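You operate a simulated robot arm through the tools that you are given. There is no shell and no other tool. Be economical: measure what you need, move in short steps, check, and stop when the job is done.

The job below is to be done with a simulated two-armed robot. You get a single attempt, and the scene is never put back.

Task
Pick up the foam cap labelled "left" from the top of the packing table with one hand, pass it to the other hand and put it in the orange tray. Take the label that says "repair" from the top of the packing table and leave it on top of the flat brown carton. Put the yellow cloth on the left end of the gear bench away on the top of the parts stand. Stack the black block labelled "D4" from the left end of the gear bench on top of the black block labelled "N5". Put one of the motors from the top of the side bench on the teal mat. Take the yellow thumb screw on the top of the side bench and put it away on the top of the drawer cabinet. Put one of the small grey blocks from the top of the side bench on the upper shelf under the grey bench. The order is free. Set down upright: foam cap, motor.

Only the result counts: the job must be done as asked and must still hold three seconds after the hand-in. Knocking over, shifting, dropping, spilling or breaking anything else fails it. A push-on lid holds only when it is set on centred and level and pressed home; a screw cap is set on level and turned clockwise until tight. Flat cloth is picked up by pressing the open fingertips on it (5 to 10 N) and closing them slowly along it; thin cloth reads only 2 to 8 mm in the jaws.

Robot
Two 7-joint arms with fingered hands on one trunk, on a base that drives. Base frame: it is fixed to the floor where the robot stands at the start and does not move with it; the origin is under the middle of the robot, x ahead of it, y to its left, z up; the surface under the hand at the start is at about z = 0.82. Lengths are in m, angles in rad, forces in N, time in s.
The left shoulder is at the start at [0.03, 0.119, 0.994], the right one opposite. With the tool pointing down near the work surface each hand reaches from about 0.4 to 0.78 m from the robot's upright axis, wherever it stands, measured 20 degrees to its own side. Places, roughly: black block [1.5, -0.75, 0.75]; flat brown carton [-2.75, -2.25, 1]; foam cap [0.75, -0.25, 0.75]; label [0.75, 0, 0.75]; motor [3.25, -0.75, 0.75]; orange tray [-0.4, -2.4, 0.9]; small grey block [3, 0.5, 0.75]; teal mat (42x25 cm) [3.04, -2.32, 0.92]; top of the drawer cabinet (16x44 cm) [3.12, -2.64, 0.92]; top of the parts stand [-5, 0.6, 0.8]; upper shelf under the grey bench [1.7, 1.9, 0.5]; yellow cloth (11x8x3 cm) [1.3, -0.7, 0.8]; yellow thumb screw (3x3x3 cm) [3, 0.1, 0.8]. Payload 3.8 kg a hand.
The tool frame of a hand sits at the grasp point between the pads (the TCP): z along the fingers, y along the line on which they close. The tips reach 0.025 m beyond it. Largest opening 0.088 m; the body of the gripper starts 0.029 m behind the TCP. The gripper is a hand of 4 fingers: y runs from the thumb to the fingers, the wrist lies at [-0.013, -0.106, -0.174] in the tool frame, and closing takes about 1.5 s.
Orientation is told as [roll, pitch, yaw] about the base's x, y, z axes, in that order, counted from this pose: with the fingers straight down and the wrist toward the robot, the tool's x, y and z point along [0, 1, 0], [1, 0, 0] and [0, 0, -1] of the base frame.

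Tools
- The arms move only by the tool jog_arm. It takes "left_targets", "right_targets" or both (then of equal length, played together; a hand with none holds still); each is a list of rows, each a list of 3 entries, a list of its own where there are three numbers: the shift along the base's x, y, z in units of 20 mm (1.0 is 20 mm), then the turn, a rotation vector about the base's x, y, z in units of 5 degrees (1.0 is 5 degrees), then the finger opening in m, from 0 to 0.088. In form: [[[dx, dy, dz], [wx, wy, wz], grip], ...]. A call has 1 to 20 rows; each row shifts and turns the commanded pose from where the row before left it. A call with a number of a shift or a turn outside -1 to 1 is refused whole. A row lasts 0.2 s, in which the tool goes at most 0.05 m and 0.15 rad; a call with a longer step from one row to the next is refused whole, and so is a gripper value outside its range. Where a pose cannot be reached the arm comes as near as it can. A force on the tool above 40 N (or 10 N above the force at the start of the call, whichever is more), or a blocked arm, ends the call early, and 0.2 s more pass. The fingers move at their own pace (about 0.153 m/s each) and stop on an object; they squeeze with about 30 N. The grip force told is the motor's: it shows also when the fingers shut on nothing. Time passes only in rows, and 0.2 s behind the last, so rows that do not move let the fingers close. It gives the time, the measured TCP pose, the force on the tool (base axes), the opening and the grip force at its end, in the units of the frame above (readings bear some noise), with the torque about the TCP (base axes, N m) and any sound that the robot's microphone picked up, and new pictures: "pictures" is both (left out), scene, wrist or none (wrist: the cameras of the hands that moved).
- Cameras (640 x 400 px; columns grow to the right, rows downward): "scene" is now at [0.0615, 0.0011, 1.5448]; the picture's right is [-0.02, -1.00, 0.00], its down [-0.71, 0.02, -0.70] and it looks along [0.70, -0.02, -0.71] (base axes); focal length 262 px, centre (320, 200). "left" rides on the left gripper at [-0.064, -0.083, -0.098] in its tool frame; the picture's right is [-0.62, -0.37, 0.69], its down [0.71, -0.63, 0.30] and it looks along [0.32, 0.68, 0.65] (tool axes); focal length 265 px, centre (320, 200). "right" rides on the right gripper at [0.064, -0.083, -0.098] in its tool frame; the picture's right is [-0.62, 0.37, -0.69], its down [-0.71, -0.63, 0.30] and it looks along [-0.32, 0.68, 0.65] (tool axes); focal length 265 px, centre (320, 200). There is no depth. A picture from a camera that has moved, and an enlarged one, comes with that camera's place and axes in the base frame and with its lens.
- move_column(by): slides the trunk up (or, below 0, down) by that many m; the arms and the scene camera ride with it, the base frame stays. It gives what a move gives, with no picture.
- roll_base(legs): drives the robot by 1 to 6 legs, each [ahead, left, turn to the left] in m, m and rad, along the robot's own axes; the way and the turn of a leg run together, so that a leg with both is an arc; at most 1.5 m and 3.142 rad a leg. The arms and the cameras ride along, it lands a little off, and it stops where it bumps. It gives what a move gives, and a new picture of the scene camera.
- grasp_type(shape, hand): the hand has 4 fingers and takes this shape, open, in about a second: jaw (thumb against the fingers, like two jaws); tri (thumb and two fingers); tip (a fingertip pinch); poke (one finger out to press); point (the index stretched); flat (the hand flat); cup (the hand cupped); fist (a fist). The gripper value then closes the fingers along that shape, each until it touches; the sizes above hold for jaw. It gives what a move gives, with no picture.
- head_to(pan, tilt): turns the head with the scene camera to pan (to the left, within 2.094 rad either way) and tilt (down, from -0.506 to 1.204), counted from straight ahead of the robot. It gives what a move gives, and a new picture of the scene camera.
- enlarge(camera, box): a new picture of the part [left, top, right, bottom] of that camera's present view, enlarged. No time passes.
- close_job(): hands the job in; it is judged then, once.

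Work in short steps. Places have to be worked out from the pictures, the camera data and where the tool is seen: move nearer, look again, correct. Check each grasp and each placing, and mend what went wrong. You have 217 turns and 260 pictures in all, those below and enlarged ones among them. Open the grippers and draw the arms clear of the work before you hand the job in, unless the task says otherwise; then end with one line.

The tools are called after "Request:" by a JSON object that holds its "fn" and its "kwargs". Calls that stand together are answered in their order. jog_arm: Moves the arms, as the interface text tells. Its arguments: {"type":"object","properties":{"left_targets":{"type":"array","items":{"type":"array"}},"right_targets":{"type":"array","items":{"type":"array"}},"pictures":{"type":"string","enum":["both","scene","wrist","none"]}},"required":[]} The other tools are called the same way: move_column (by) slides the trunk up or down; grasp_type (shape, hand) gives the hand a shape; roll_base (legs) drives the base; head_to (pan, tilt) turns the head that bears the scene camera; enlarge (camera, box) takes an enlarged picture of a part of a camera's view; close_job () hands the job in.

At the start:

```text
time_s: 0.0
left_ee_pos: [0.56, 0.222, 1.0514]
left_tcp_rot: [0.0, -0.001, 0.0]
left_wrist_force: [-0.2, 0.4, -0.6]
left_moment: [0.02, -0.01, -0.01]
left_gripper_width: 0.0877
left_grasp_force: 0.1
left_shape: jaw
right_ee_pos: [0.5506, -0.2264, 1.0504]
right_tcp_rot: [0.001, 0.001, 0.001]
right_wrist_force: [-1.3, -0.5, 0.3]
right_moment: [0.0, 0.02, 0.02]
right_gripper_width: 0.0876
right_grasp_force: 0.0
right_shape: jaw
trunk travel left (down, up): [-0.15, 0.44]
robot x, y, heading: [0.0005, -0.0017, 0.004]
head pan, tilt: [-0.023, 0.791]
```

scene: 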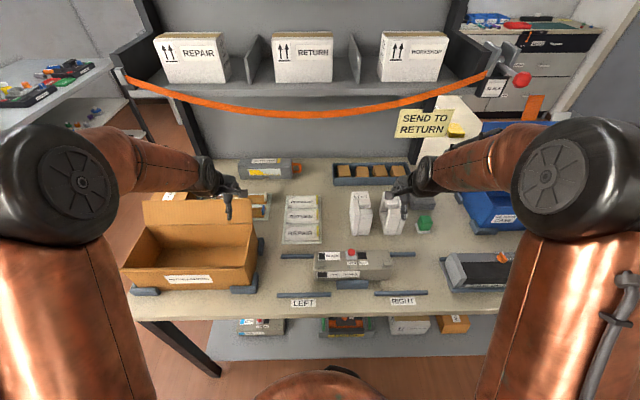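
right: 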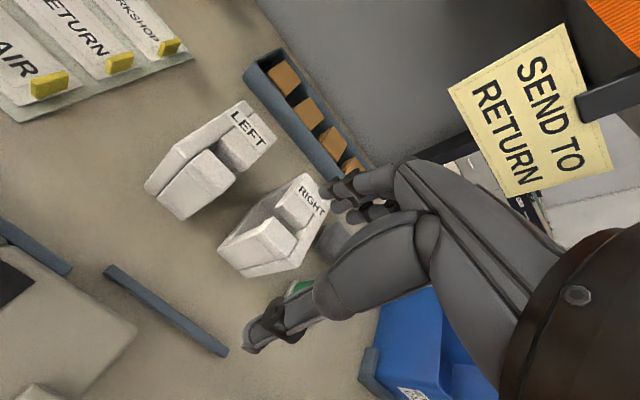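
left: 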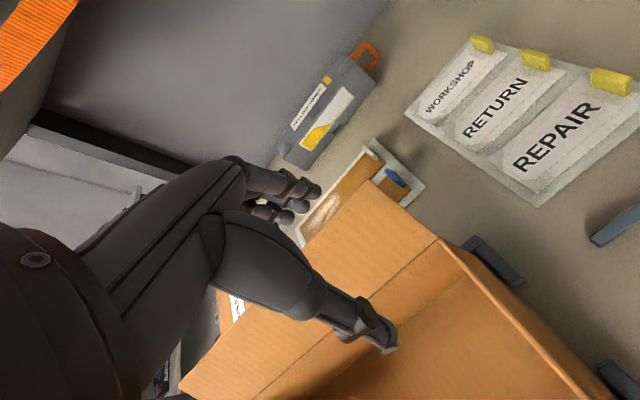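

I see the foam caps, the label sheet with yellow tabs and the work table. I enlarge the scene to see the labels and caps well.

Request:
{"fn": "enlarge", "kwargs": {"camera": "scene", "box": [240, 150, 440, 275]}}

```text
3.20 times, centred on (340, 212) of scene
camera zoom: at [0.0615, 0.0011, 1.5448], right [-0.02, -1.0, 0.0], down [-0.71, 0.02, -0.7], along [0.7, -0.02, -0.71], focal length 839 px, centre (256, 160)
```

zoom: 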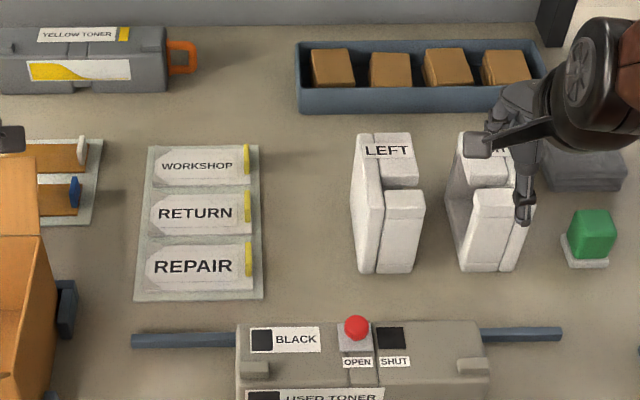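

The caps stand at about (0.65, -0.16), top z≈0.94. Before working I look around for the other places and drive ways.

Request:
{"fn": "head_to", "kwargs": {"pan": -0.9, "tilt": 0.35}}

Request:
{"fn": "head_to", "kwargs": {"pan": -2.0, "tilt": 0.35}}

Request:
{"fn": "head_to", "kwargs": {"pan": 0.9, "tilt": 0.35}}

Request:
{"fn": "head_to", "kwargs": {"pan": 2.0, "tilt": 0.35}}

```text
time_s: 1.2
left_ee_pos: [0.56, 0.2206, 1.051]
left_tcp_rot: [0.0, 0.0, 0.001]
left_wrist_force: [-0.1, -0.3, 0.2]
left_moment: [-0.01, 0.03, 0.0]
left_gripper_width: 0.0878
left_grasp_force: 0.1
left_shape: jaw
right_ee_pos: [0.5492, -0.2268, 1.0521]
right_tcp_rot: [0.001, 0.0, 0.001]
right_wrist_force: [0.8, 0.3, 0.3]
right_moment: [-0.02, -0.01, 0.01]
right_gripper_width: 0.0874
right_grasp_force: 0.0
right_shape: jaw
trunk travel left (down, up): [-0.15, 0.44]
robot x, y, heading: [-0.0019, -0.0033, -0.002]
head pan, tilt: [-0.901, 0.351]
camera scene: at [0.0383, -0.07, 1.5837], right [-0.78, -0.62, 0.0], down [-0.21, 0.27, -0.94], along [0.58, -0.74, -0.34], focal length 262 px, centre (320, 200)
```

scene: 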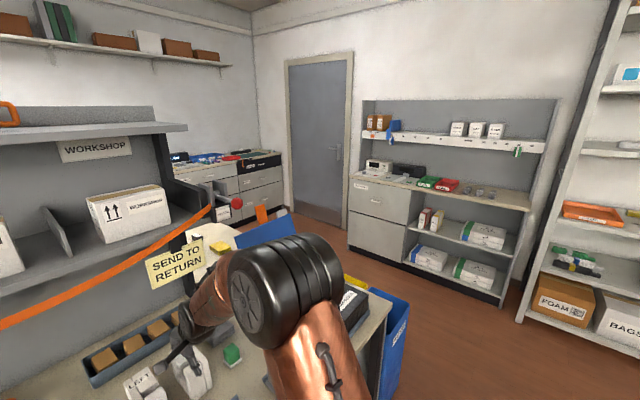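

```text
time_s: 2.5
left_ee_pos: [0.5617, 0.2213, 1.0528]
left_tcp_rot: [0.0, -0.001, -0.001]
left_wrist_force: [-0.1, 0.1, -0.4]
left_moment: [-0.01, -0.01, 0.03]
left_gripper_width: 0.0876
left_grasp_force: 0.1
left_shape: jaw
right_ee_pos: [0.5501, -0.228, 1.0508]
right_tcp_rot: [0.0, -0.001, 0.001]
right_wrist_force: [-0.7, -0.7, 0.4]
right_moment: [0.0, 0.03, 0.02]
right_gripper_width: 0.0876
right_grasp_force: 0.1
right_shape: jaw
trunk travel left (down, up): [-0.15, 0.44]
robot x, y, heading: [-0.0039, -0.0022, 0.001]
head pan, tilt: [-2.0, 0.351]
camera scene: at [-0.0583, -0.0818, 1.5837], right [-0.91, 0.42, 0.0], down [0.14, 0.31, -0.94], along [-0.39, -0.85, -0.34], focal length 262 px, centre (320, 200)
```

scene: 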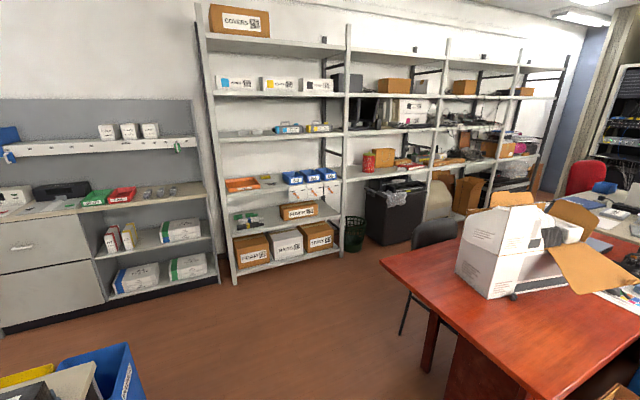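

```text
time_s: 5.0
left_ee_pos: [0.5613, 0.2222, 1.0527]
left_tcp_rot: [0.0, 0.0, 0.001]
left_wrist_force: [-0.1, -0.4, 0.9]
left_moment: [-0.01, 0.01, -0.01]
left_gripper_width: 0.0877
left_grasp_force: 0.1
left_shape: jaw
right_ee_pos: [0.5498, -0.2268, 1.0507]
right_tcp_rot: [0.0, 0.0, 0.0]
right_wrist_force: [0.1, -0.4, 0.3]
right_moment: [0.01, 0.01, -0.04]
right_gripper_width: 0.0876
right_grasp_force: 0.0
right_shape: jaw
trunk travel left (down, up): [-0.15, 0.44]
robot x, y, heading: [0.0013, 0.0024, 0.004]
head pan, tilt: [0.901, 0.351]
camera scene: at [0.0382, 0.0758, 1.5837], right [0.78, -0.62, 0.0], down [-0.21, -0.27, -0.94], along [0.58, 0.74, -0.34], focal length 262 px, centre (320, 200)
```

scene: 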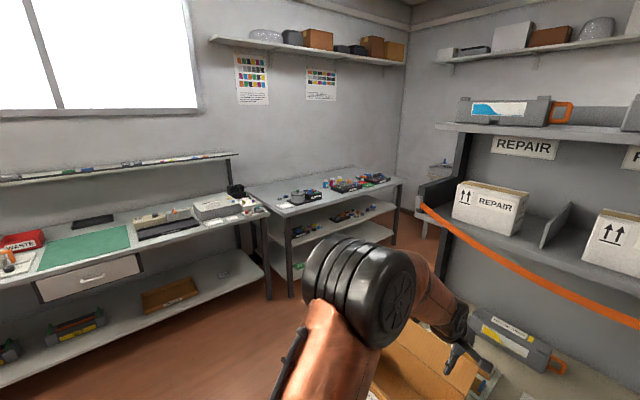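

```text
time_s: 6.4
left_ee_pos: [0.5614, 0.2217, 1.0516]
left_tcp_rot: [0.0, 0.0, 0.001]
left_wrist_force: [0.0, -0.5, -0.1]
left_moment: [0.04, 0.02, 0.0]
left_gripper_width: 0.0875
left_grasp_force: 0.1
left_shape: jaw
right_ee_pos: [0.5486, -0.2257, 1.0511]
right_tcp_rot: [0.001, 0.0, 0.001]
right_wrist_force: [0.4, -0.4, -0.4]
right_moment: [-0.03, 0.0, 0.0]
right_gripper_width: 0.0877
right_grasp_force: 0.0
right_shape: jaw
trunk travel left (down, up): [-0.15, 0.44]
robot x, y, heading: [0.0015, 0.0004, 0.001]
head pan, tilt: [2.0, 0.351]
camera scene: at [-0.0583, 0.0876, 1.5837], right [0.91, 0.42, 0.0], down [0.14, -0.31, -0.94], along [-0.39, 0.85, -0.34], focal length 262 px, centre (320, 200)
```

scene: 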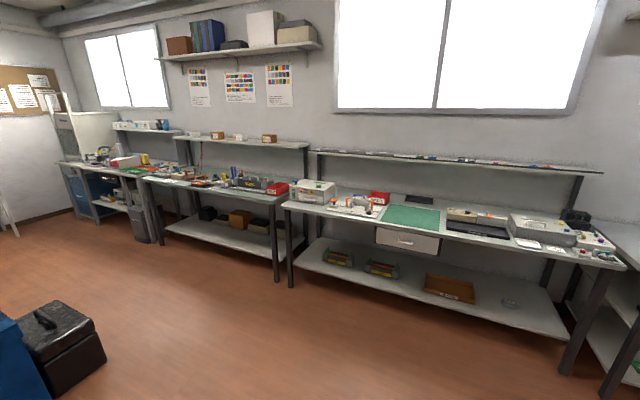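

I check the rack: orange tray, carton and their clearances, enlarged.

Request:
{"fn": "head_to", "kwargs": {"pan": -1.75, "tilt": 0.25}}

Request:
{"fn": "enlarge", "kwargs": {"camera": "scene", "box": [240, 80, 440, 205]}}

Request:
{"fn": "head_to", "kwargs": {"pan": -2.09, "tilt": 0.25}}

Request:
{"fn": "enlarge", "kwargs": {"camera": "scene", "box": [290, 70, 530, 220]}}

```text
time_s: 9.5
left_ee_pos: [0.5604, 0.2222, 1.0523]
left_tcp_rot: [-0.001, 0.0, 0.001]
left_wrist_force: [0.3, 0.8, 0.2]
left_moment: [-0.01, 0.0, -0.02]
left_gripper_width: 0.0876
left_grasp_force: 0.0
left_shape: jaw
right_ee_pos: [0.5488, -0.228, 1.0515]
right_tcp_rot: [-0.002, -0.001, 0.0]
right_wrist_force: [-0.4, -0.6, 0.3]
right_moment: [0.01, 0.0, 0.02]
right_gripper_width: 0.0878
right_grasp_force: 0.0
right_shape: jaw
trunk travel left (down, up): [-0.15, 0.44]
robot x, y, heading: [-0.0006, -0.0003, -0.004]
head pan, tilt: [-1.751, 0.25]
camera scene: at [-0.0363, -0.089, 1.5932], right [-0.98, 0.18, 0.0], down [0.04, 0.24, -0.97], along [-0.17, -0.95, -0.25], focal length 262 px, centre (320, 200)
```

scene: 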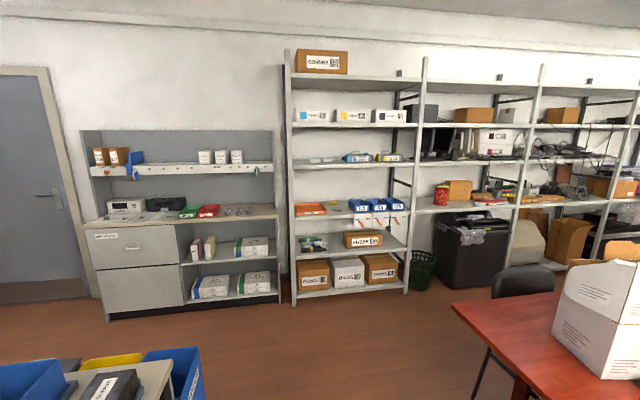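

```text
3.20 times, centred on (340, 142) of scene
camera zoom: at [-0.0363, -0.089, 1.5932], right [-0.98, 0.18, 0.0], down [0.04, 0.24, -0.97], along [-0.17, -0.95, -0.25], focal length 839 px, centre (256, 384)
```

zoom: 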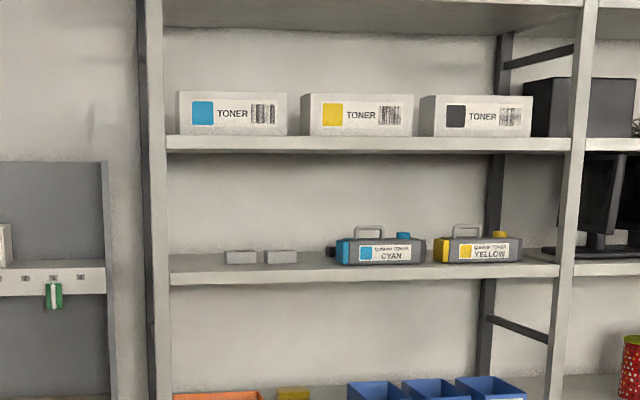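

```text
time_s: 10.3
left_ee_pos: [0.5615, 0.2222, 1.05]
left_tcp_rot: [0.0, -0.001, 0.003]
left_wrist_force: [-0.3, 0.4, 0.3]
left_moment: [0.03, 0.0, -0.01]
left_gripper_width: 0.0873
left_grasp_force: 0.0
left_shape: jaw
right_ee_pos: [0.5485, -0.2269, 1.0511]
right_tcp_rot: [0.001, 0.001, 0.001]
right_wrist_force: [-0.1, -0.9, -0.7]
right_moment: [0.03, 0.02, 0.01]
right_gripper_width: 0.0877
right_grasp_force: 0.0
right_shape: jaw
trunk travel left (down, up): [-0.15, 0.44]
robot x, y, heading: [0.0008, -0.0038, 0.002]
head pan, tilt: [-2.089, 0.25]
camera scene: at [-0.0658, -0.0783, 1.5932], right [-0.87, 0.49, 0.0], down [0.12, 0.21, -0.97], along [-0.48, -0.84, -0.25], focal length 262 px, centre (320, 200)
```

scene: 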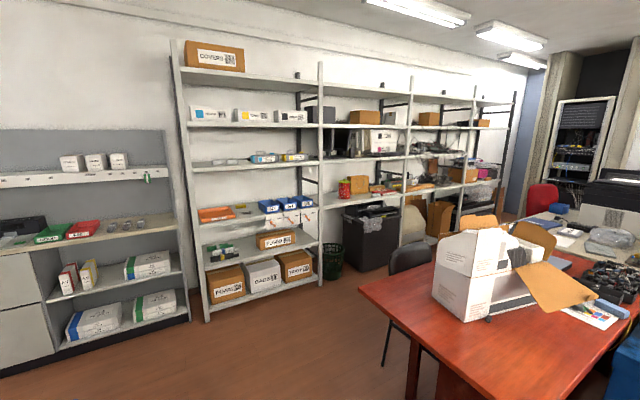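

```text
2.67 times, centred on (410, 145) of scene
camera zoom: at [-0.0658, -0.0783, 1.5932], right [-0.87, 0.49, 0.0], down [0.12, 0.21, -0.97], along [-0.48, -0.84, -0.25], focal length 699 px, centre (80, 347)
```

zoom: 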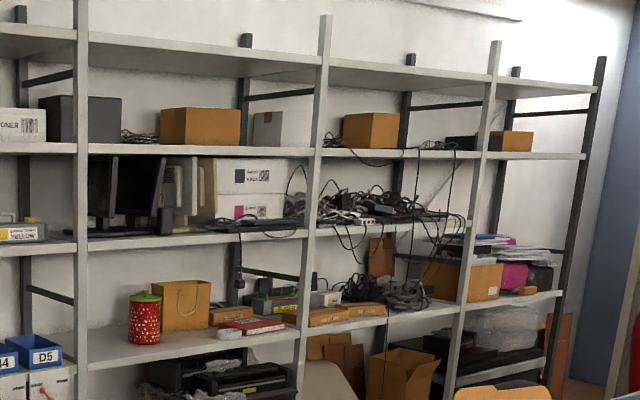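

Now back to the table. I turn the right hand by +90° yaw and bring it over the LEFT cap at height.

Request:
{"fn": "head_to", "kwargs": {"pan": -0.1, "tilt": 0.85}}

Request:
{"fn": "jog_arm", "kwargs": {"right_targets": [[[0.25, 0.19, 0.05], [0, 0, 1], 0.088], [[0.25, 0.19, 0.05], [0, 0, 1], 0.088], [[0.25, 0.19, 0.05], [0, 0, 1], 0.088], [[0.25, 0.19, 0.05], [0, 0, 1], 0.088], [[0.25, 0.19, 0.05], [0, 0, 1], 0.088], [[0.25, 0.19, 0.05], [0, 0, 1], 0.088], [[0.25, 0.19, 0.05], [0, 0, 1], 0.088], [[0.25, 0.19, 0.05], [0, 0, 1], 0.088], [[0.25, 0.19, 0.05], [0, 0, 1], 0.088], [[0.25, 0.19, 0.05], [0, 0, 1], 0.088], [[0.25, 0.19, 0.05], [0, 0, 1], 0.088], [[0.25, 0.19, 0.05], [0, 0, 1], 0.088], [[0.25, 0.19, 0.05], [0, 0, 1], 0.088], [[0.25, 0.19, 0.05], [0, 0, 1], 0.088], [[0.25, 0.19, 0.05], [0, 0, 1], 0.088], [[0.25, 0.19, 0.05], [0, 0, 1], 0.088], [[0.25, 0.19, 0.05], [0, 0, 1], 0.088], [[0.25, 0.19, 0.05], [0, 0, 1], 0.088]]}}

```text
time_s: 12.2
left_ee_pos: [0.5607, 0.2198, 1.0515]
left_tcp_rot: [0.0, 0.001, 0.001]
left_wrist_force: [0.4, -1.2, -0.6]
left_moment: [0.01, 0.01, 0.01]
left_gripper_width: 0.0879
left_grasp_force: 0.0
left_shape: jaw
right_ee_pos: [0.5497, -0.2268, 1.0498]
right_tcp_rot: [0.0, 0.0, 0.0]
right_wrist_force: [-0.5, 0.1, 0.9]
right_moment: [0.0, 0.01, -0.03]
right_gripper_width: 0.0876
right_grasp_force: 0.0
right_shape: jaw
trunk travel left (down, up): [-0.15, 0.44]
robot x, y, heading: [0.001, -0.0024, 0.003]
head pan, tilt: [-0.099, 0.85]
camera scene: at [0.0582, -0.0049, 1.54], right [-0.1, -0.99, 0.0], down [-0.75, 0.07, -0.66], along [0.66, -0.07, -0.75], focal length 262 px, centre (320, 200)
```

scene: 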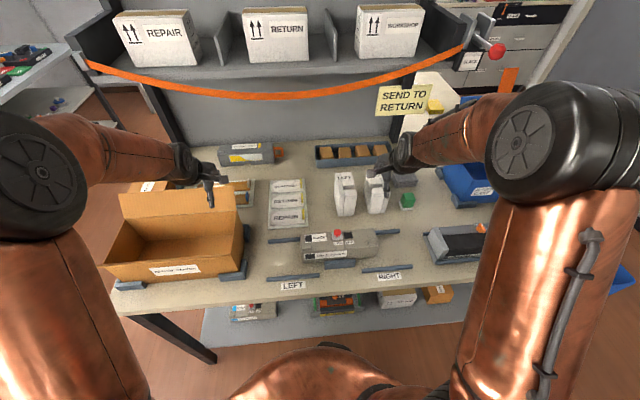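

```text
time_s: 16.0
left_ee_pos: [0.5601, 0.2217, 1.0526]
left_tcp_rot: [0.001, 0.001, 0.001]
left_wrist_force: [-0.2, -0.8, -0.3]
left_moment: [-0.01, -0.01, 0.02]
left_gripper_width: 0.0876
left_grasp_force: 0.0
left_shape: jaw
right_ee_pos: [0.6245, -0.1563, 1.066]
right_tcp_rot: [0.0, 0.001, 1.573]
right_wrist_force: [-0.2, -0.5, 0.4]
right_moment: [-0.02, -0.03, -0.01]
right_gripper_width: 0.0877
right_grasp_force: 0.1
right_shape: jaw
right hand out of reach, approached as far as the arm can: row 18
trunk travel left (down, up): [-0.15, 0.44]
robot x, y, heading: [-0.0001, 0.0007, -0.003]
head pan, tilt: [-0.099, 0.85]
camera scene: at [0.0577, -0.0053, 1.5401], right [-0.1, -0.99, 0.0], down [-0.75, 0.07, -0.66], along [0.66, -0.07, -0.75], focal length 262 px, centre (320, 200)
camera right: at [0.56, -0.2409, 1.1637], right [0.62, 0.37, 0.69], down [0.72, -0.63, -0.31], along [0.32, 0.68, -0.65], focal length 265 px, centre (320, 200)
```

scene: 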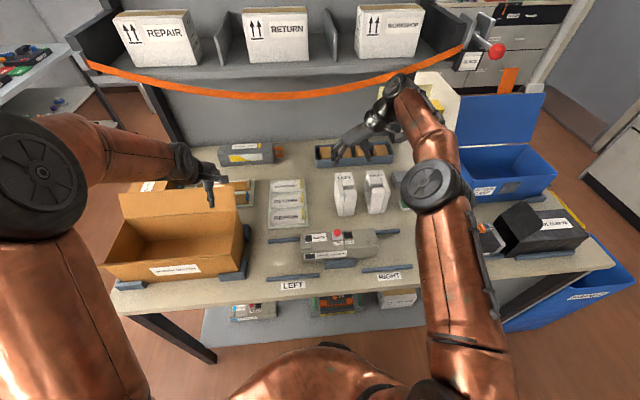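
right: 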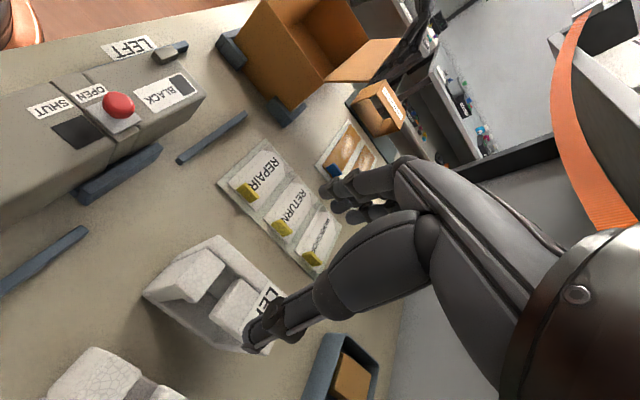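

The arm is at its reach limit at this height; raising the trunk gives reach at the low wrist. I raise the column and descend over the cap part way to check the alignment.

Request:
{"fn": "move_column", "kwargs": {"by": 0.08}}

Request:
{"fn": "jog_arm", "kwargs": {"right_targets": [[[0, 0, -1], [0, 0, 0], 0.082], [[0, 0, -1], [0, 0, 0], 0.082], [[0.1, 0, -1], [0, 0, 0], 0.082], [[0.1, 0, -1], [0, 0, 0], 0.082], [[0.1, 0.1, -1], [0, 0, 0], 0.082], [[0.1, 0, -1], [0, 0, 0], 0.082], [[0.1, 0, -0.5], [0, 0, 0], 0.082]]}}

```text
time_s: 17.2
left_ee_pos: [0.5615, 0.2207, 1.131]
left_tcp_rot: [0.0, 0.002, 0.0]
left_wrist_force: [0.2, -1.2, 0.5]
left_moment: [0.02, 0.01, 0.01]
left_gripper_width: 0.0873
left_grasp_force: 0.1
left_shape: jaw
right_ee_pos: [0.6262, -0.1561, 1.1455]
right_tcp_rot: [-0.001, 0.001, 1.571]
right_wrist_force: [-0.5, 0.0, 0.3]
right_moment: [-0.01, -0.03, 0.01]
right_gripper_width: 0.0875
right_grasp_force: 0.0
right_shape: jaw
trunk travel left (down, up): [-0.23, 0.36]
robot x, y, heading: [-0.0011, 0.0025, 0.001]
head pan, tilt: [-0.099, 0.85]
```

```text
time_s: 18.8
left_ee_pos: [0.5613, 0.2212, 1.1315]
left_tcp_rot: [0.001, 0.001, 0.0]
left_wrist_force: [0.1, 0.2, -0.2]
left_moment: [0.0, 0.0, -0.04]
left_gripper_width: 0.0876
left_grasp_force: 0.1
left_shape: jaw
right_ee_pos: [0.6353, -0.1545, 1.0149]
right_tcp_rot: [0.0, 0.001, 1.57]
right_wrist_force: [-0.4, -0.8, -0.1]
right_moment: [0.0, -0.01, -0.03]
right_gripper_width: 0.0824
right_grasp_force: 0.0
right_shape: jaw
trunk travel left (down, up): [-0.23, 0.36]
robot x, y, heading: [0.0008, 0.0022, 0.002]
head pan, tilt: [-0.099, 0.85]
camera scene: at [0.0586, -0.0044, 1.62], right [-0.1, -1.0, 0.0], down [-0.75, 0.07, -0.66], along [0.66, -0.07, -0.75], focal length 262 px, centre (320, 200)
camera right: at [0.5698, -0.2388, 1.1129], right [0.62, 0.37, 0.69], down [0.71, -0.63, -0.3], along [0.32, 0.68, -0.65], focal length 265 px, centre (320, 200)
```

scene: 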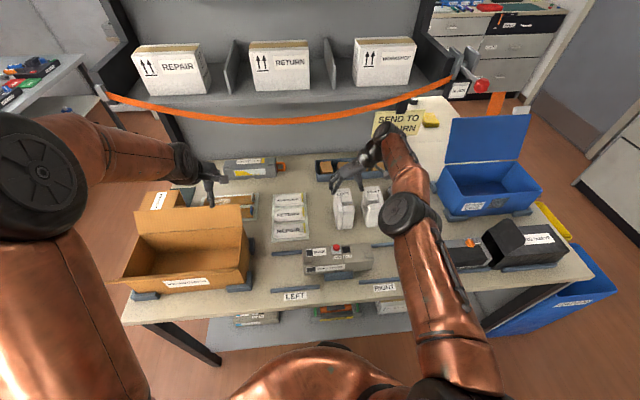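
right: 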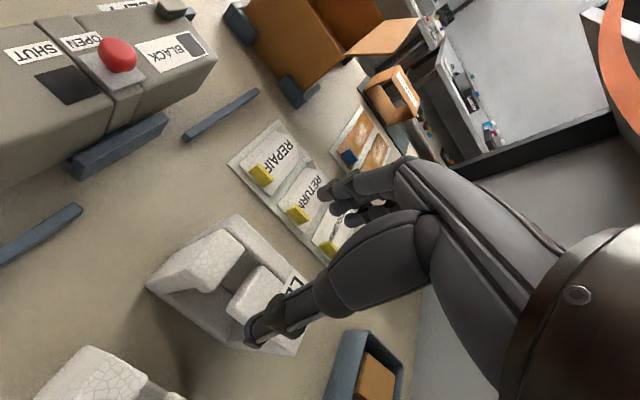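

I enlarge the hand camera view to see the cap's outline against the thumb.

Request:
{"fn": "enlarge", "kwargs": {"camera": "right", "box": [130, 190, 370, 370]}}

Request:
{"fn": "enlarge", "kwargs": {"camera": "scene", "box": [280, 120, 440, 250]}}

```text
2.22 times, centred on (250, 280) of right
camera zoom: at [0.5698, -0.2388, 1.1129], right [0.62, 0.37, 0.69], down [0.71, -0.63, -0.3], along [0.32, 0.68, -0.65], focal length 590 px, centre (476, 22)
```

zoom: 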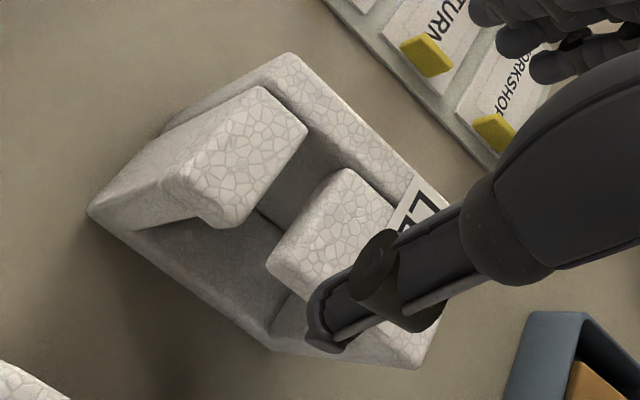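

```text
3.08 times, centred on (360, 185) of scene
camera zoom: at [0.0586, -0.0044, 1.62], right [-0.1, -1.0, 0.0], down [-0.75, 0.07, -0.66], along [0.66, -0.07, -0.75], focal length 806 px, centre (197, 246)
```

zoom: 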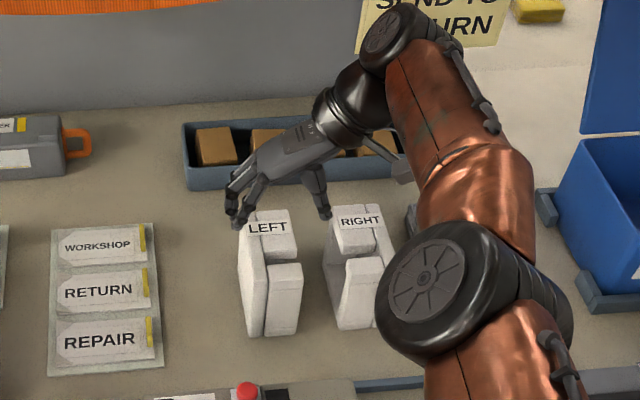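

The cap's lugs are at x≈0.61 and x≈0.655. I shift +0.023 in x to grip across the rear lug and descend to z≈0.923, then close.

Request:
{"fn": "jog_arm", "kwargs": {"right_targets": [[[0.6, 0, -0.3], [0, 0, 0], 0.082], [[0.6, 0, -0.6], [0, 0, 0], 0.082], [[0, 0, -0.9], [0, 0, 0], 0.082], [[0, 0, -0.9], [0, 0, 0], 0.082], [[0, 0, -0.9], [0, 0, 0], 0.082], [[0, 0, -0.9], [0, 0, 0], 0.082]], "pictures": "both"}}

```text
time_s: 20.2
left_ee_pos: [0.5614, 0.2211, 1.1319]
left_tcp_rot: [0.001, 0.002, 0.001]
left_wrist_force: [-0.4, 0.0, 0.2]
left_moment: [-0.01, 0.0, -0.02]
left_gripper_width: 0.0877
left_grasp_force: 0.0
left_shape: jaw
right_ee_pos: [0.6253, -0.1537, 0.932]
right_tcp_rot: [-0.001, 0.0, 1.571]
right_wrist_force: [-0.5, -0.3, -0.1]
right_moment: [0.02, 0.01, 0.0]
right_gripper_width: 0.0825
right_grasp_force: 0.0
right_shape: jaw
right hand out of reach, approached as far as the arm can: row 1, 2, 5
trunk travel left (down, up): [-0.23, 0.36]
robot x, y, heading: [0.0026, 0.0003, -0.003]
head pan, tilt: [-0.099, 0.85]
camera scene: at [0.0583, -0.0055, 1.62], right [-0.1, -0.99, 0.0], down [-0.75, 0.07, -0.66], along [0.66, -0.07, -0.75], focal length 262 px, centre (320, 200)
camera right: at [0.5596, -0.238, 1.0305], right [0.62, 0.37, 0.69], down [0.71, -0.63, -0.3], along [0.32, 0.68, -0.65], focal length 265 px, centre (320, 200)
```

scene: 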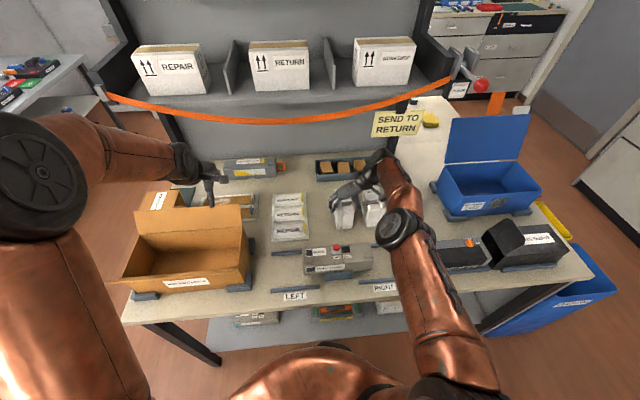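
right: 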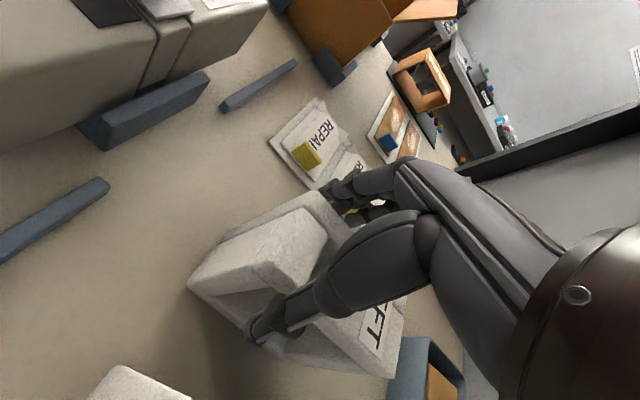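

The reach ends at x≈0.625. I lift, and drive the base 5 cm ahead.

Request:
{"fn": "jog_arm", "kwargs": {"right_targets": [[[0, 0, 1], [0, 0, 0], 0.082], [[0, 0, 1], [0, 0, 0], 0.082], [[0, 0, 1], [0, 0, 0], 0.082], [[0, 0, 1], [0, 0, 0], 0.082], [[-0.8, 0, 1], [0, 0, 0], 0.082], [[-0.8, 0, 0.5], [0, 0, 0], 0.082]], "pictures": "none"}}

Request:
{"fn": "roll_base", "kwargs": {"legs": [[0.06, 0, 0]]}}

```text
time_s: 21.6
left_ee_pos: [0.561, 0.2216, 1.1308]
left_tcp_rot: [-0.001, 0.0, 0.0]
left_wrist_force: [-0.6, 0.2, 0.7]
left_moment: [0.0, 0.02, -0.02]
left_gripper_width: 0.0877
left_grasp_force: 0.1
left_shape: jaw
right_ee_pos: [0.6322, -0.1576, 1.0396]
right_tcp_rot: [0.002, -0.001, 1.573]
right_wrist_force: [-0.5, 0.6, -0.6]
right_moment: [0.02, -0.02, -0.01]
right_gripper_width: 0.0822
right_grasp_force: 0.1
right_shape: jaw
right hand out of reach, approached as far as the arm can: row 3, 5, 6
trunk travel left (down, up): [-0.23, 0.36]
robot x, y, heading: [0.0004, 0.0007, -0.002]
head pan, tilt: [-0.099, 0.85]
```

```text
time_s: 22.6
left_ee_pos: [0.6227, 0.2208, 1.1301]
left_tcp_rot: [0.0, 0.003, 0.001]
left_wrist_force: [-0.1, -0.3, -0.7]
left_moment: [0.0, 0.01, 0.0]
left_gripper_width: 0.0874
left_grasp_force: 0.1
left_shape: jaw
right_ee_pos: [0.6931, -0.1585, 1.0378]
right_tcp_rot: [0.004, -0.001, 1.57]
right_wrist_force: [0.1, 0.4, 0.1]
right_moment: [0.02, 0.02, -0.02]
right_gripper_width: 0.0826
right_grasp_force: 0.0
right_shape: jaw
trunk travel left (down, up): [-0.23, 0.36]
robot x, y, heading: [0.0593, 0.0012, -0.003]
head pan, tilt: [-0.099, 0.85]
camera scene: at [0.1211, -0.0048, 1.6199], right [-0.1, -1.0, 0.0], down [-0.75, 0.07, -0.66], along [0.65, -0.07, -0.75], focal length 262 px, centre (320, 200)
```

scene: 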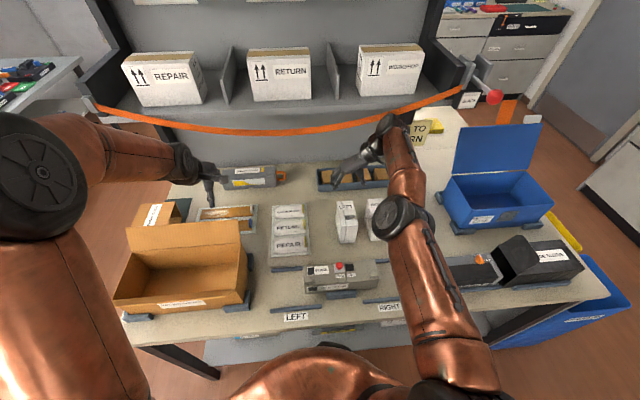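

Base is at 0.059. Now move to x≈0.66, y≈-0.153 and partly down, then check.

Request:
{"fn": "jog_arm", "kwargs": {"right_targets": [[[-0.9, 0.2, 0], [0, 0, 0], 0.082], [[-0.7, 0, 0], [0, 0, 0], 0.082], [[0, 0, -0.8], [0, 0, 0], 0.082], [[0, 0, -0.8], [0, 0, 0], 0.082]], "pictures": "wrist"}}

```text
time_s: 23.6
left_ee_pos: [0.622, 0.2212, 1.1306]
left_tcp_rot: [-0.001, 0.001, -0.001]
left_wrist_force: [-0.3, 0.2, -0.4]
left_moment: [-0.01, 0.03, 0.0]
left_gripper_width: 0.0875
left_grasp_force: 0.1
left_shape: jaw
right_ee_pos: [0.6926, -0.1573, 1.0058]
right_tcp_rot: [0.002, -0.003, 1.572]
right_wrist_force: [0.1, -0.7, -0.8]
right_moment: [0.02, 0.01, 0.0]
right_gripper_width: 0.0826
right_grasp_force: 0.1
right_shape: jaw
right hand out of reach, approached as far as the arm can: row 1, 2
trunk travel left (down, up): [-0.23, 0.36]
robot x, y, heading: [0.0572, -0.0009, 0.001]
head pan, tilt: [-0.099, 0.85]
camera right: at [0.6279, -0.2411, 1.1047], right [0.62, 0.37, 0.69], down [0.71, -0.63, -0.31], along [0.32, 0.68, -0.65], focal length 265 px, centre (320, 200)
```

right: 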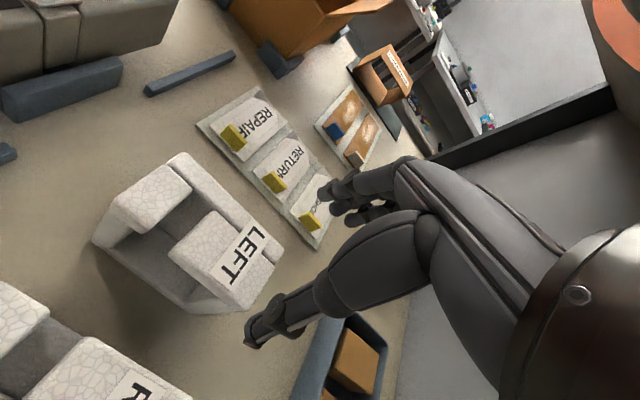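

Label/rear lug at about (0.67, -0.162). I move back ~2.3 cm in x and descend a little to see how the command follows.

Request:
{"fn": "jog_arm", "kwargs": {"right_targets": [[[-0.8, -0.1, 0], [0, 0, 0], 0.082], [[-0.5, 0, 0], [0, 0, 0], 0.082]], "pictures": "none"}}

```text
time_s: 24.2
left_ee_pos: [0.6209, 0.221, 1.131]
left_tcp_rot: [0.0, -0.001, 0.001]
left_wrist_force: [-0.3, -0.3, 0.0]
left_moment: [-0.03, 0.02, 0.01]
left_gripper_width: 0.0879
left_grasp_force: 0.0
left_shape: jaw
right_ee_pos: [0.6895, -0.1623, 1.0074]
right_tcp_rot: [0.003, 0.0, 1.571]
right_wrist_force: [-0.3, -0.3, -0.3]
right_moment: [0.0, 0.01, 0.0]
right_gripper_width: 0.0826
right_grasp_force: 0.1
right_shape: jaw
right hand out of reach, approached as far as the arm can: row 1, 2
trunk travel left (down, up): [-0.23, 0.36]
robot x, y, heading: [0.0606, 0.0004, 0.001]
head pan, tilt: [-0.099, 0.85]
```

The command was still ahead; I go on back.

Request:
{"fn": "jog_arm", "kwargs": {"right_targets": [[[-1, 0, 0], [0, 0, 0], 0.082]], "pictures": "none"}}

```text
time_s: 24.6
left_ee_pos: [0.6208, 0.2218, 1.1317]
left_tcp_rot: [-0.002, 0.001, -0.001]
left_wrist_force: [0.5, -0.4, -0.4]
left_moment: [0.02, 0.0, -0.02]
left_gripper_width: 0.0877
left_grasp_force: 0.0
left_shape: jaw
right_ee_pos: [0.6885, -0.1636, 1.0058]
right_tcp_rot: [0.005, 0.001, 1.573]
right_wrist_force: [-0.6, -0.5, -0.1]
right_moment: [-0.01, -0.01, -0.01]
right_gripper_width: 0.0826
right_grasp_force: 0.1
right_shape: jaw
right hand out of reach, approached as far as the arm can: row 1
trunk travel left (down, up): [-0.23, 0.36]
robot x, y, heading: [0.0609, 0.0005, 0.003]
head pan, tilt: [-0.099, 0.85]
```

The arm seems limited inward by the wrist at this yaw, not by reach. I strafe the base right 0.15 m so that the cap is more to the arm's inside.

Request:
{"fn": "roll_base", "kwargs": {"legs": [[0, -0.16, 0]]}}

Request:
{"fn": "jog_arm", "kwargs": {"right_targets": [[[0, 1, 0.3], [0, 0, 0], 0.082], [[0, 1, 0], [0, 0, 0], 0.082], [[0, 1, 0], [0, 0, 0], 0.082], [[0, 1, 0], [0, 0, 0], 0.082], [[0, 1, 0], [0, 0, 0], 0.082], [[0, 1, 0], [0, 0, 0], 0.082], [[0, 1, 0], [0, 0, 0], 0.082]], "pictures": "none"}}

```text
time_s: 26.0
left_ee_pos: [0.6208, 0.0608, 1.1326]
left_tcp_rot: [0.002, 0.001, 0.003]
left_wrist_force: [0.5, 0.4, -0.6]
left_moment: [0.04, -0.02, 0.0]
left_gripper_width: 0.0873
left_grasp_force: 0.1
left_shape: jaw
right_ee_pos: [0.6906, -0.3234, 1.0057]
right_tcp_rot: [0.005, -0.001, 1.578]
right_wrist_force: [-0.3, -0.3, -0.3]
right_moment: [0.01, 0.03, 0.02]
right_gripper_width: 0.0824
right_grasp_force: 0.1
right_shape: jaw
trunk travel left (down, up): [-0.23, 0.36]
robot x, y, heading: [0.0585, -0.159, 0.002]
head pan, tilt: [-0.099, 0.85]
camera scene: at [0.1183, -0.1674, 1.62], right [-0.09, -1.0, 0.0], down [-0.75, 0.07, -0.66], along [0.66, -0.06, -0.75], focal length 262 px, centre (320, 200)
```

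scene: 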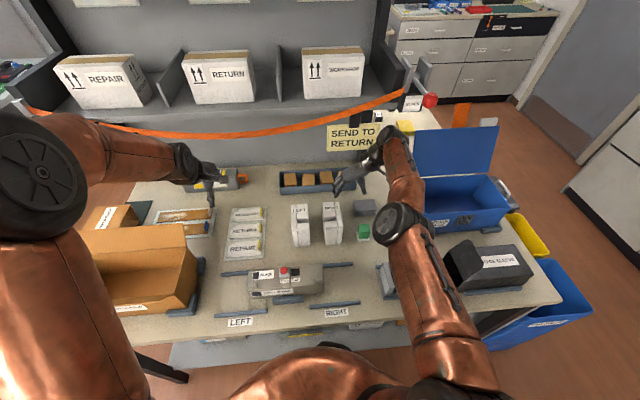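

```text
time_s: 27.6
left_ee_pos: [0.6205, 0.0627, 1.1322]
left_tcp_rot: [0.0, -0.001, 0.002]
left_wrist_force: [-1.0, -1.1, 0.2]
left_moment: [-0.01, 0.02, 0.04]
left_gripper_width: 0.0874
left_grasp_force: 0.1
left_shape: jaw
right_ee_pos: [0.6994, -0.1816, 1.014]
right_tcp_rot: [0.004, 0.0, 1.579]
right_wrist_force: [0.3, -0.1, 0.1]
right_moment: [0.01, 0.02, 0.0]
right_gripper_width: 0.0826
right_grasp_force: 0.1
right_shape: jaw
right hand out of reach, approached as far as the arm can: row 1, 3
trunk travel left (down, up): [-0.23, 0.36]
robot x, y, heading: [0.058, -0.1624, 0.01]
head pan, tilt: [-0.099, 0.85]
```

Reachable again; now go to (0.668, -0.160).

Request:
{"fn": "jog_arm", "kwargs": {"right_targets": [[[-0.8, 0.5, 0], [0, 0, 0], 0.082], [[-0.8, 0.5, 0], [0, 0, 0], 0.082]], "pictures": "wrist"}}

```text
time_s: 28.2
left_ee_pos: [0.6194, 0.063, 1.1319]
left_tcp_rot: [-0.001, 0.0, 0.004]
left_wrist_force: [-0.1, 0.3, -1.1]
left_moment: [-0.03, -0.03, 0.0]
left_gripper_width: 0.0876
left_grasp_force: 0.1
left_shape: jaw
right_ee_pos: [0.6932, -0.1605, 1.0116]
right_tcp_rot: [0.004, -0.001, 1.576]
right_wrist_force: [0.9, -0.1, -0.2]
right_moment: [0.02, 0.01, 0.0]
right_gripper_width: 0.0823
right_grasp_force: 0.1
right_shape: jaw
right hand out of reach, approached as far as the arm can: row 1, 2
trunk travel left (down, up): [-0.23, 0.36]
robot x, y, heading: [0.059, -0.1605, 0.001]
head pan, tilt: [-0.099, 0.85]
camera right: at [0.6292, -0.2449, 1.1099], right [0.62, 0.37, 0.69], down [0.72, -0.62, -0.31], along [0.32, 0.69, -0.66], focal length 265 px, centre (320, 200)
```

right: 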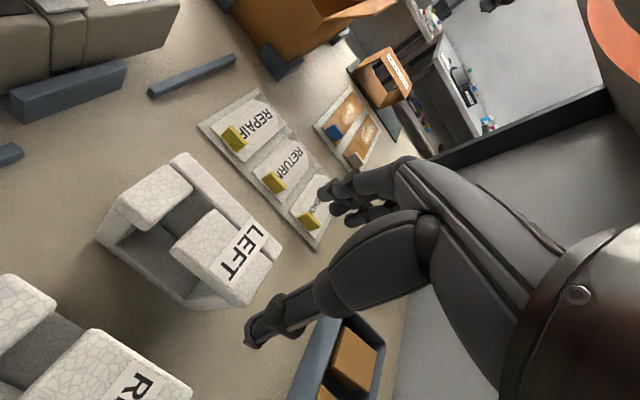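

At this yaw the arm cannot come nearer than x≈0.63 relative to the robot, so I back the base 0.027 m instead.

Request:
{"fn": "roll_base", "kwargs": {"legs": [[-0.024, 0, 0]]}}

Request:
{"fn": "jog_arm", "kwargs": {"right_targets": [[[0, 0, -0.5], [0, 0, 0], 0.082]], "pictures": "wrist"}}

```text
time_s: 29.0
left_ee_pos: [0.5951, 0.0638, 1.1321]
left_tcp_rot: [0.0, 0.0, 0.004]
left_wrist_force: [0.0, -1.0, -0.9]
left_moment: [0.01, -0.03, 0.01]
left_gripper_width: 0.0879
left_grasp_force: 0.1
left_shape: jaw
right_ee_pos: [0.6686, -0.1607, 1.011]
right_tcp_rot: [0.007, 0.0, 1.577]
right_wrist_force: [-1.6, -0.6, 0.5]
right_moment: [0.0, 0.0, 0.02]
right_gripper_width: 0.0825
right_grasp_force: 0.0
right_shape: jaw
trunk travel left (down, up): [-0.23, 0.36]
robot x, y, heading: [0.0348, -0.1626, 0.0]
head pan, tilt: [-0.099, 0.85]
camera scene: at [0.0933, -0.1655, 1.6201], right [-0.1, -1.0, 0.0], down [-0.75, 0.07, -0.66], along [0.66, -0.06, -0.75], focal length 262 px, centre (320, 200)
```

scene: 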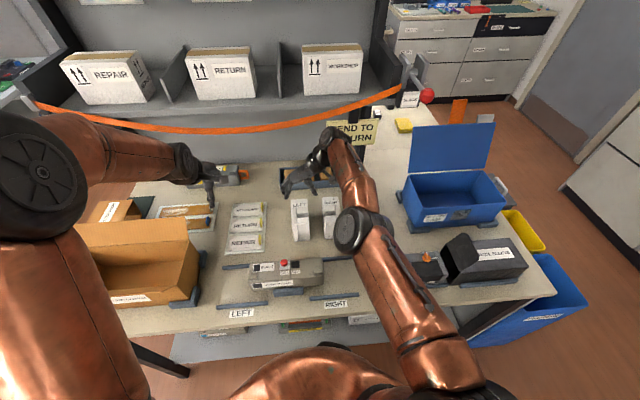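

```text
time_s: 29.4
left_ee_pos: [0.5975, 0.0624, 1.1304]
left_tcp_rot: [0.0, 0.001, 0.003]
left_wrist_force: [-0.1, -0.1, 0.0]
left_moment: [0.03, 0.01, -0.02]
left_gripper_width: 0.0878
left_grasp_force: 0.0
left_shape: jaw
right_ee_pos: [0.6713, -0.1596, 1.0007]
right_tcp_rot: [0.006, 0.001, 1.577]
right_wrist_force: [0.6, -0.4, 0.0]
right_moment: [-0.02, 0.02, -0.01]
right_gripper_width: 0.0825
right_grasp_force: 0.0
right_shape: jaw
trunk travel left (down, up): [-0.23, 0.36]
robot x, y, heading: [0.0373, -0.1578, 0.004]
head pan, tilt: [-0.099, 0.85]
camera right: at [0.6065, -0.2455, 1.0992], right [0.62, 0.37, 0.69], down [0.72, -0.62, -0.31], along [0.32, 0.69, -0.66], focal length 265 px, centre (320, 200)
```

right: 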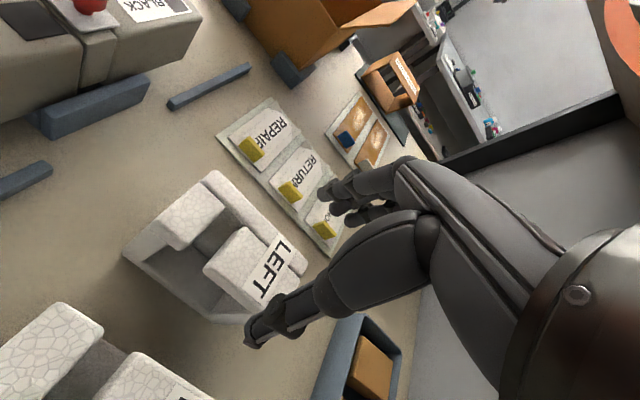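

Reachable and aligned now. Descend 0.075 m to z≈0.925.

Request:
{"fn": "jog_arm", "kwargs": {"right_targets": [[[0, 0, -0.9], [0, 0, 0], 0.082], [[0, 0, -0.9], [0, 0, 0], 0.082], [[0, 0, -0.9], [0, 0, 0], 0.082], [[0, 0, -0.9], [0, 0, 0], 0.082], [[0, 0, -0.2], [0, 0, 0], 0.082]], "pictures": "wrist"}}

```text
time_s: 30.6
left_ee_pos: [0.5962, 0.0629, 1.1319]
left_tcp_rot: [0.0, 0.0, 0.005]
left_wrist_force: [-0.5, 1.0, 0.1]
left_moment: [0.01, -0.04, 0.03]
left_gripper_width: 0.0878
left_grasp_force: 0.1
left_shape: jaw
right_ee_pos: [0.6588, -0.1613, 0.9264]
right_tcp_rot: [0.005, 0.001, 1.578]
right_wrist_force: [0.0, 0.6, 0.4]
right_moment: [0.01, 0.02, 0.01]
right_gripper_width: 0.0825
right_grasp_force: 0.0
right_shape: jaw
right hand out of reach, approached as far as the arm can: row 3, 5
trunk travel left (down, up): [-0.23, 0.36]
robot x, y, heading: [0.0356, -0.1585, 0.001]
head pan, tilt: [-0.099, 0.85]
camera right: at [0.5954, -0.2463, 1.0257], right [0.62, 0.37, 0.69], down [0.72, -0.62, -0.31], along [0.32, 0.69, -0.66], focal length 265 px, centre (320, 200)
```

right: 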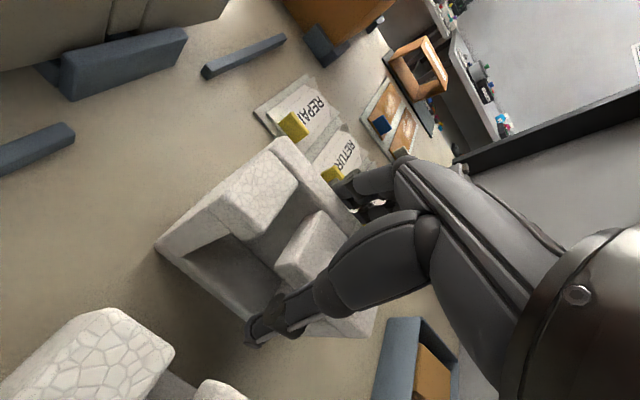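

The thumb is beside the rear lug at x≈0.66; close the fingers.

Request:
{"fn": "jog_arm", "kwargs": {"right_targets": [[[0, 0, 0], [0, 0, 0], 0.05], [[0, 0, 0], [0, 0, 0], 0.02], [[0, 0, 0], [0, 0, 0], 0.01], [[0, 0, 0], [0, 0, 0], 0.0], [[0, 0, 0], [0, 0, 0], 0.0], [[0, 0, 0], [0, 0, 0], 0.0]], "pictures": "wrist"}}

```text
time_s: 32.0
left_ee_pos: [0.5954, 0.0632, 1.1326]
left_tcp_rot: [0.0, 0.001, 0.003]
left_wrist_force: [0.0, -0.1, 0.4]
left_moment: [0.0, 0.02, -0.01]
left_gripper_width: 0.0876
left_grasp_force: 0.1
left_shape: jaw
right_ee_pos: [0.6599, -0.1619, 0.9276]
right_tcp_rot: [0.006, 0.001, 1.578]
right_wrist_force: [0.5, -0.1, -0.4]
right_moment: [-0.01, -0.02, -0.01]
right_gripper_width: 0.0491
right_grasp_force: 30.1
right_shape: jaw
trunk travel left (down, up): [-0.23, 0.36]
robot x, y, heading: [0.0353, -0.1633, 0.007]
head pan, tilt: [-0.099, 0.85]
camera right: at [0.5955, -0.2462, 1.0259], right [0.62, 0.37, 0.69], down [0.72, -0.62, -0.31], along [0.32, 0.69, -0.66], focal length 265 px, centre (320, 200)
```

right: 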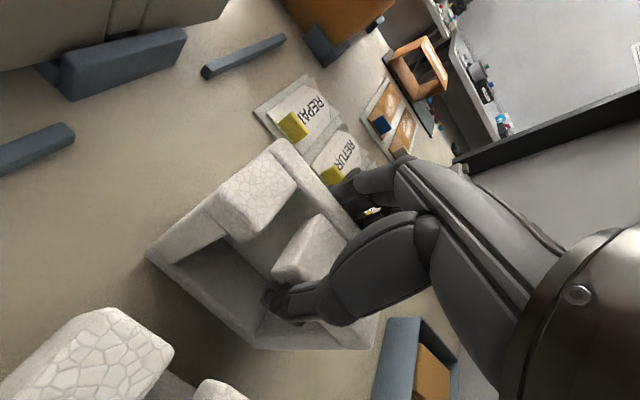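

Holding the cap at 49 mm. I lift with the trunk, then start turning the left hand to point forward with its closing line along y.

Request:
{"fn": "move_column", "kwargs": {"by": 0.15}}

Request:
{"fn": "jog_arm", "kwargs": {"left_targets": [[[-0.4, 0.4, 0], [0.577, -0.577, -0.577], 0.088], [[-0.4, 0.4, 0], [0.577, -0.577, -0.577], 0.088], [[-0.4, 0.4, 0], [0.577, -0.577, -0.577], 0.088], [[-0.4, 0.4, 0], [0.577, -0.577, -0.577], 0.088], [[-0.4, 0.4, 0], [0.577, -0.577, -0.577], 0.088], [[-0.4, 0.4, 0], [0.577, -0.577, -0.577], 0.088], [[-0.4, 0.4, 0], [0.577, -0.577, -0.577], 0.088], [[-0.4, 0.4, 0], [0.577, -0.577, -0.577], 0.088], [[-0.4, 0, 0], [0.577, -0.577, -0.577], 0.088], [[-0.4, 0, 0], [0.577, -0.577, -0.577], 0.088], [[-0.4, 0, 0], [0.577, -0.577, -0.577], 0.088], [[-0.4, 0, 0], [0.577, -0.577, -0.577], 0.088], [[0, 0, -0.4], [0.577, -0.577, -0.577], 0.088], [[0, 0, -0.4], [0.577, -0.577, -0.577], 0.088], [[0, 0, -0.4], [0.577, -0.577, -0.577], 0.088], [[0, 0, -0.4], [0.577, -0.577, -0.577], 0.088], [[0, 0, -0.4], [0.577, -0.577, -0.577], 0.088], [[0, 0, -0.4], [0.577, -0.577, -0.577], 0.088], [[0, 0, -0.4], [0.577, -0.577, -0.577], 0.088], [[0, 0, -0.4], [0.577, -0.577, -0.577], 0.088]]}}

```text
time_s: 33.8
left_ee_pos: [0.597, 0.063, 1.2813]
left_tcp_rot: [0.001, 0.001, 0.004]
left_wrist_force: [-0.4, -0.4, 0.0]
left_moment: [0.01, -0.03, -0.01]
left_gripper_width: 0.0877
left_grasp_force: 0.0
left_shape: jaw
right_ee_pos: [0.6597, -0.1617, 1.078]
right_tcp_rot: [0.007, 0.0, 1.578]
right_wrist_force: [0.9, 0.9, -0.8]
right_moment: [-0.01, -0.02, -0.03]
right_gripper_width: 0.0495
right_grasp_force: 29.9
right_shape: jaw
trunk travel left (down, up): [-0.38, 0.21]
robot x, y, heading: [0.0356, -0.1596, 0.005]
head pan, tilt: [-0.099, 0.85]
```

```text
time_s: 38.0
left_ee_pos: [0.5005, 0.1269, 1.2161]
left_tcp_rot: [1.345, -0.184, -1.346]
left_wrist_force: [-1.5, 0.6, 0.1]
left_moment: [-0.03, 0.03, -0.01]
left_gripper_width: 0.0876
left_grasp_force: 0.1
left_shape: jaw
right_ee_pos: [0.6603, -0.1599, 1.0772]
right_tcp_rot: [0.006, 0.001, 1.576]
right_wrist_force: [-0.1, 0.0, -0.2]
right_moment: [0.0, 0.03, 0.01]
right_gripper_width: 0.0492
right_grasp_force: 29.5
right_shape: jaw
trunk travel left (down, up): [-0.38, 0.21]
robot x, y, heading: [0.0375, -0.159, 0.004]
head pan, tilt: [-0.099, 0.85]
camera scene: at [0.0949, -0.1648, 1.77], right [-0.1, -1.0, 0.0], down [-0.75, 0.07, -0.66], along [0.66, -0.06, -0.75], focal length 262 px, centre (320, 200)
camera left: at [0.3758, 0.1758, 1.1597], right [0.47, 0.34, -0.81], down [0.28, 0.82, 0.5], along [0.84, -0.47, 0.29], focal length 265 px, centre (320, 200)
```

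scene: 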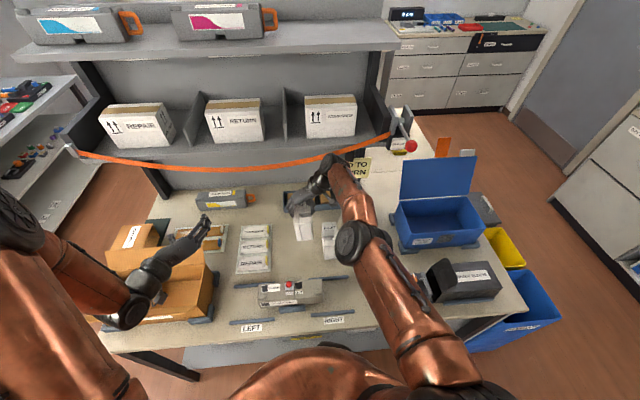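
left: 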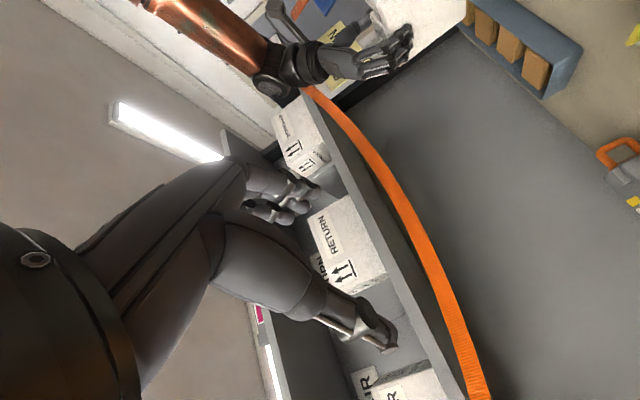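

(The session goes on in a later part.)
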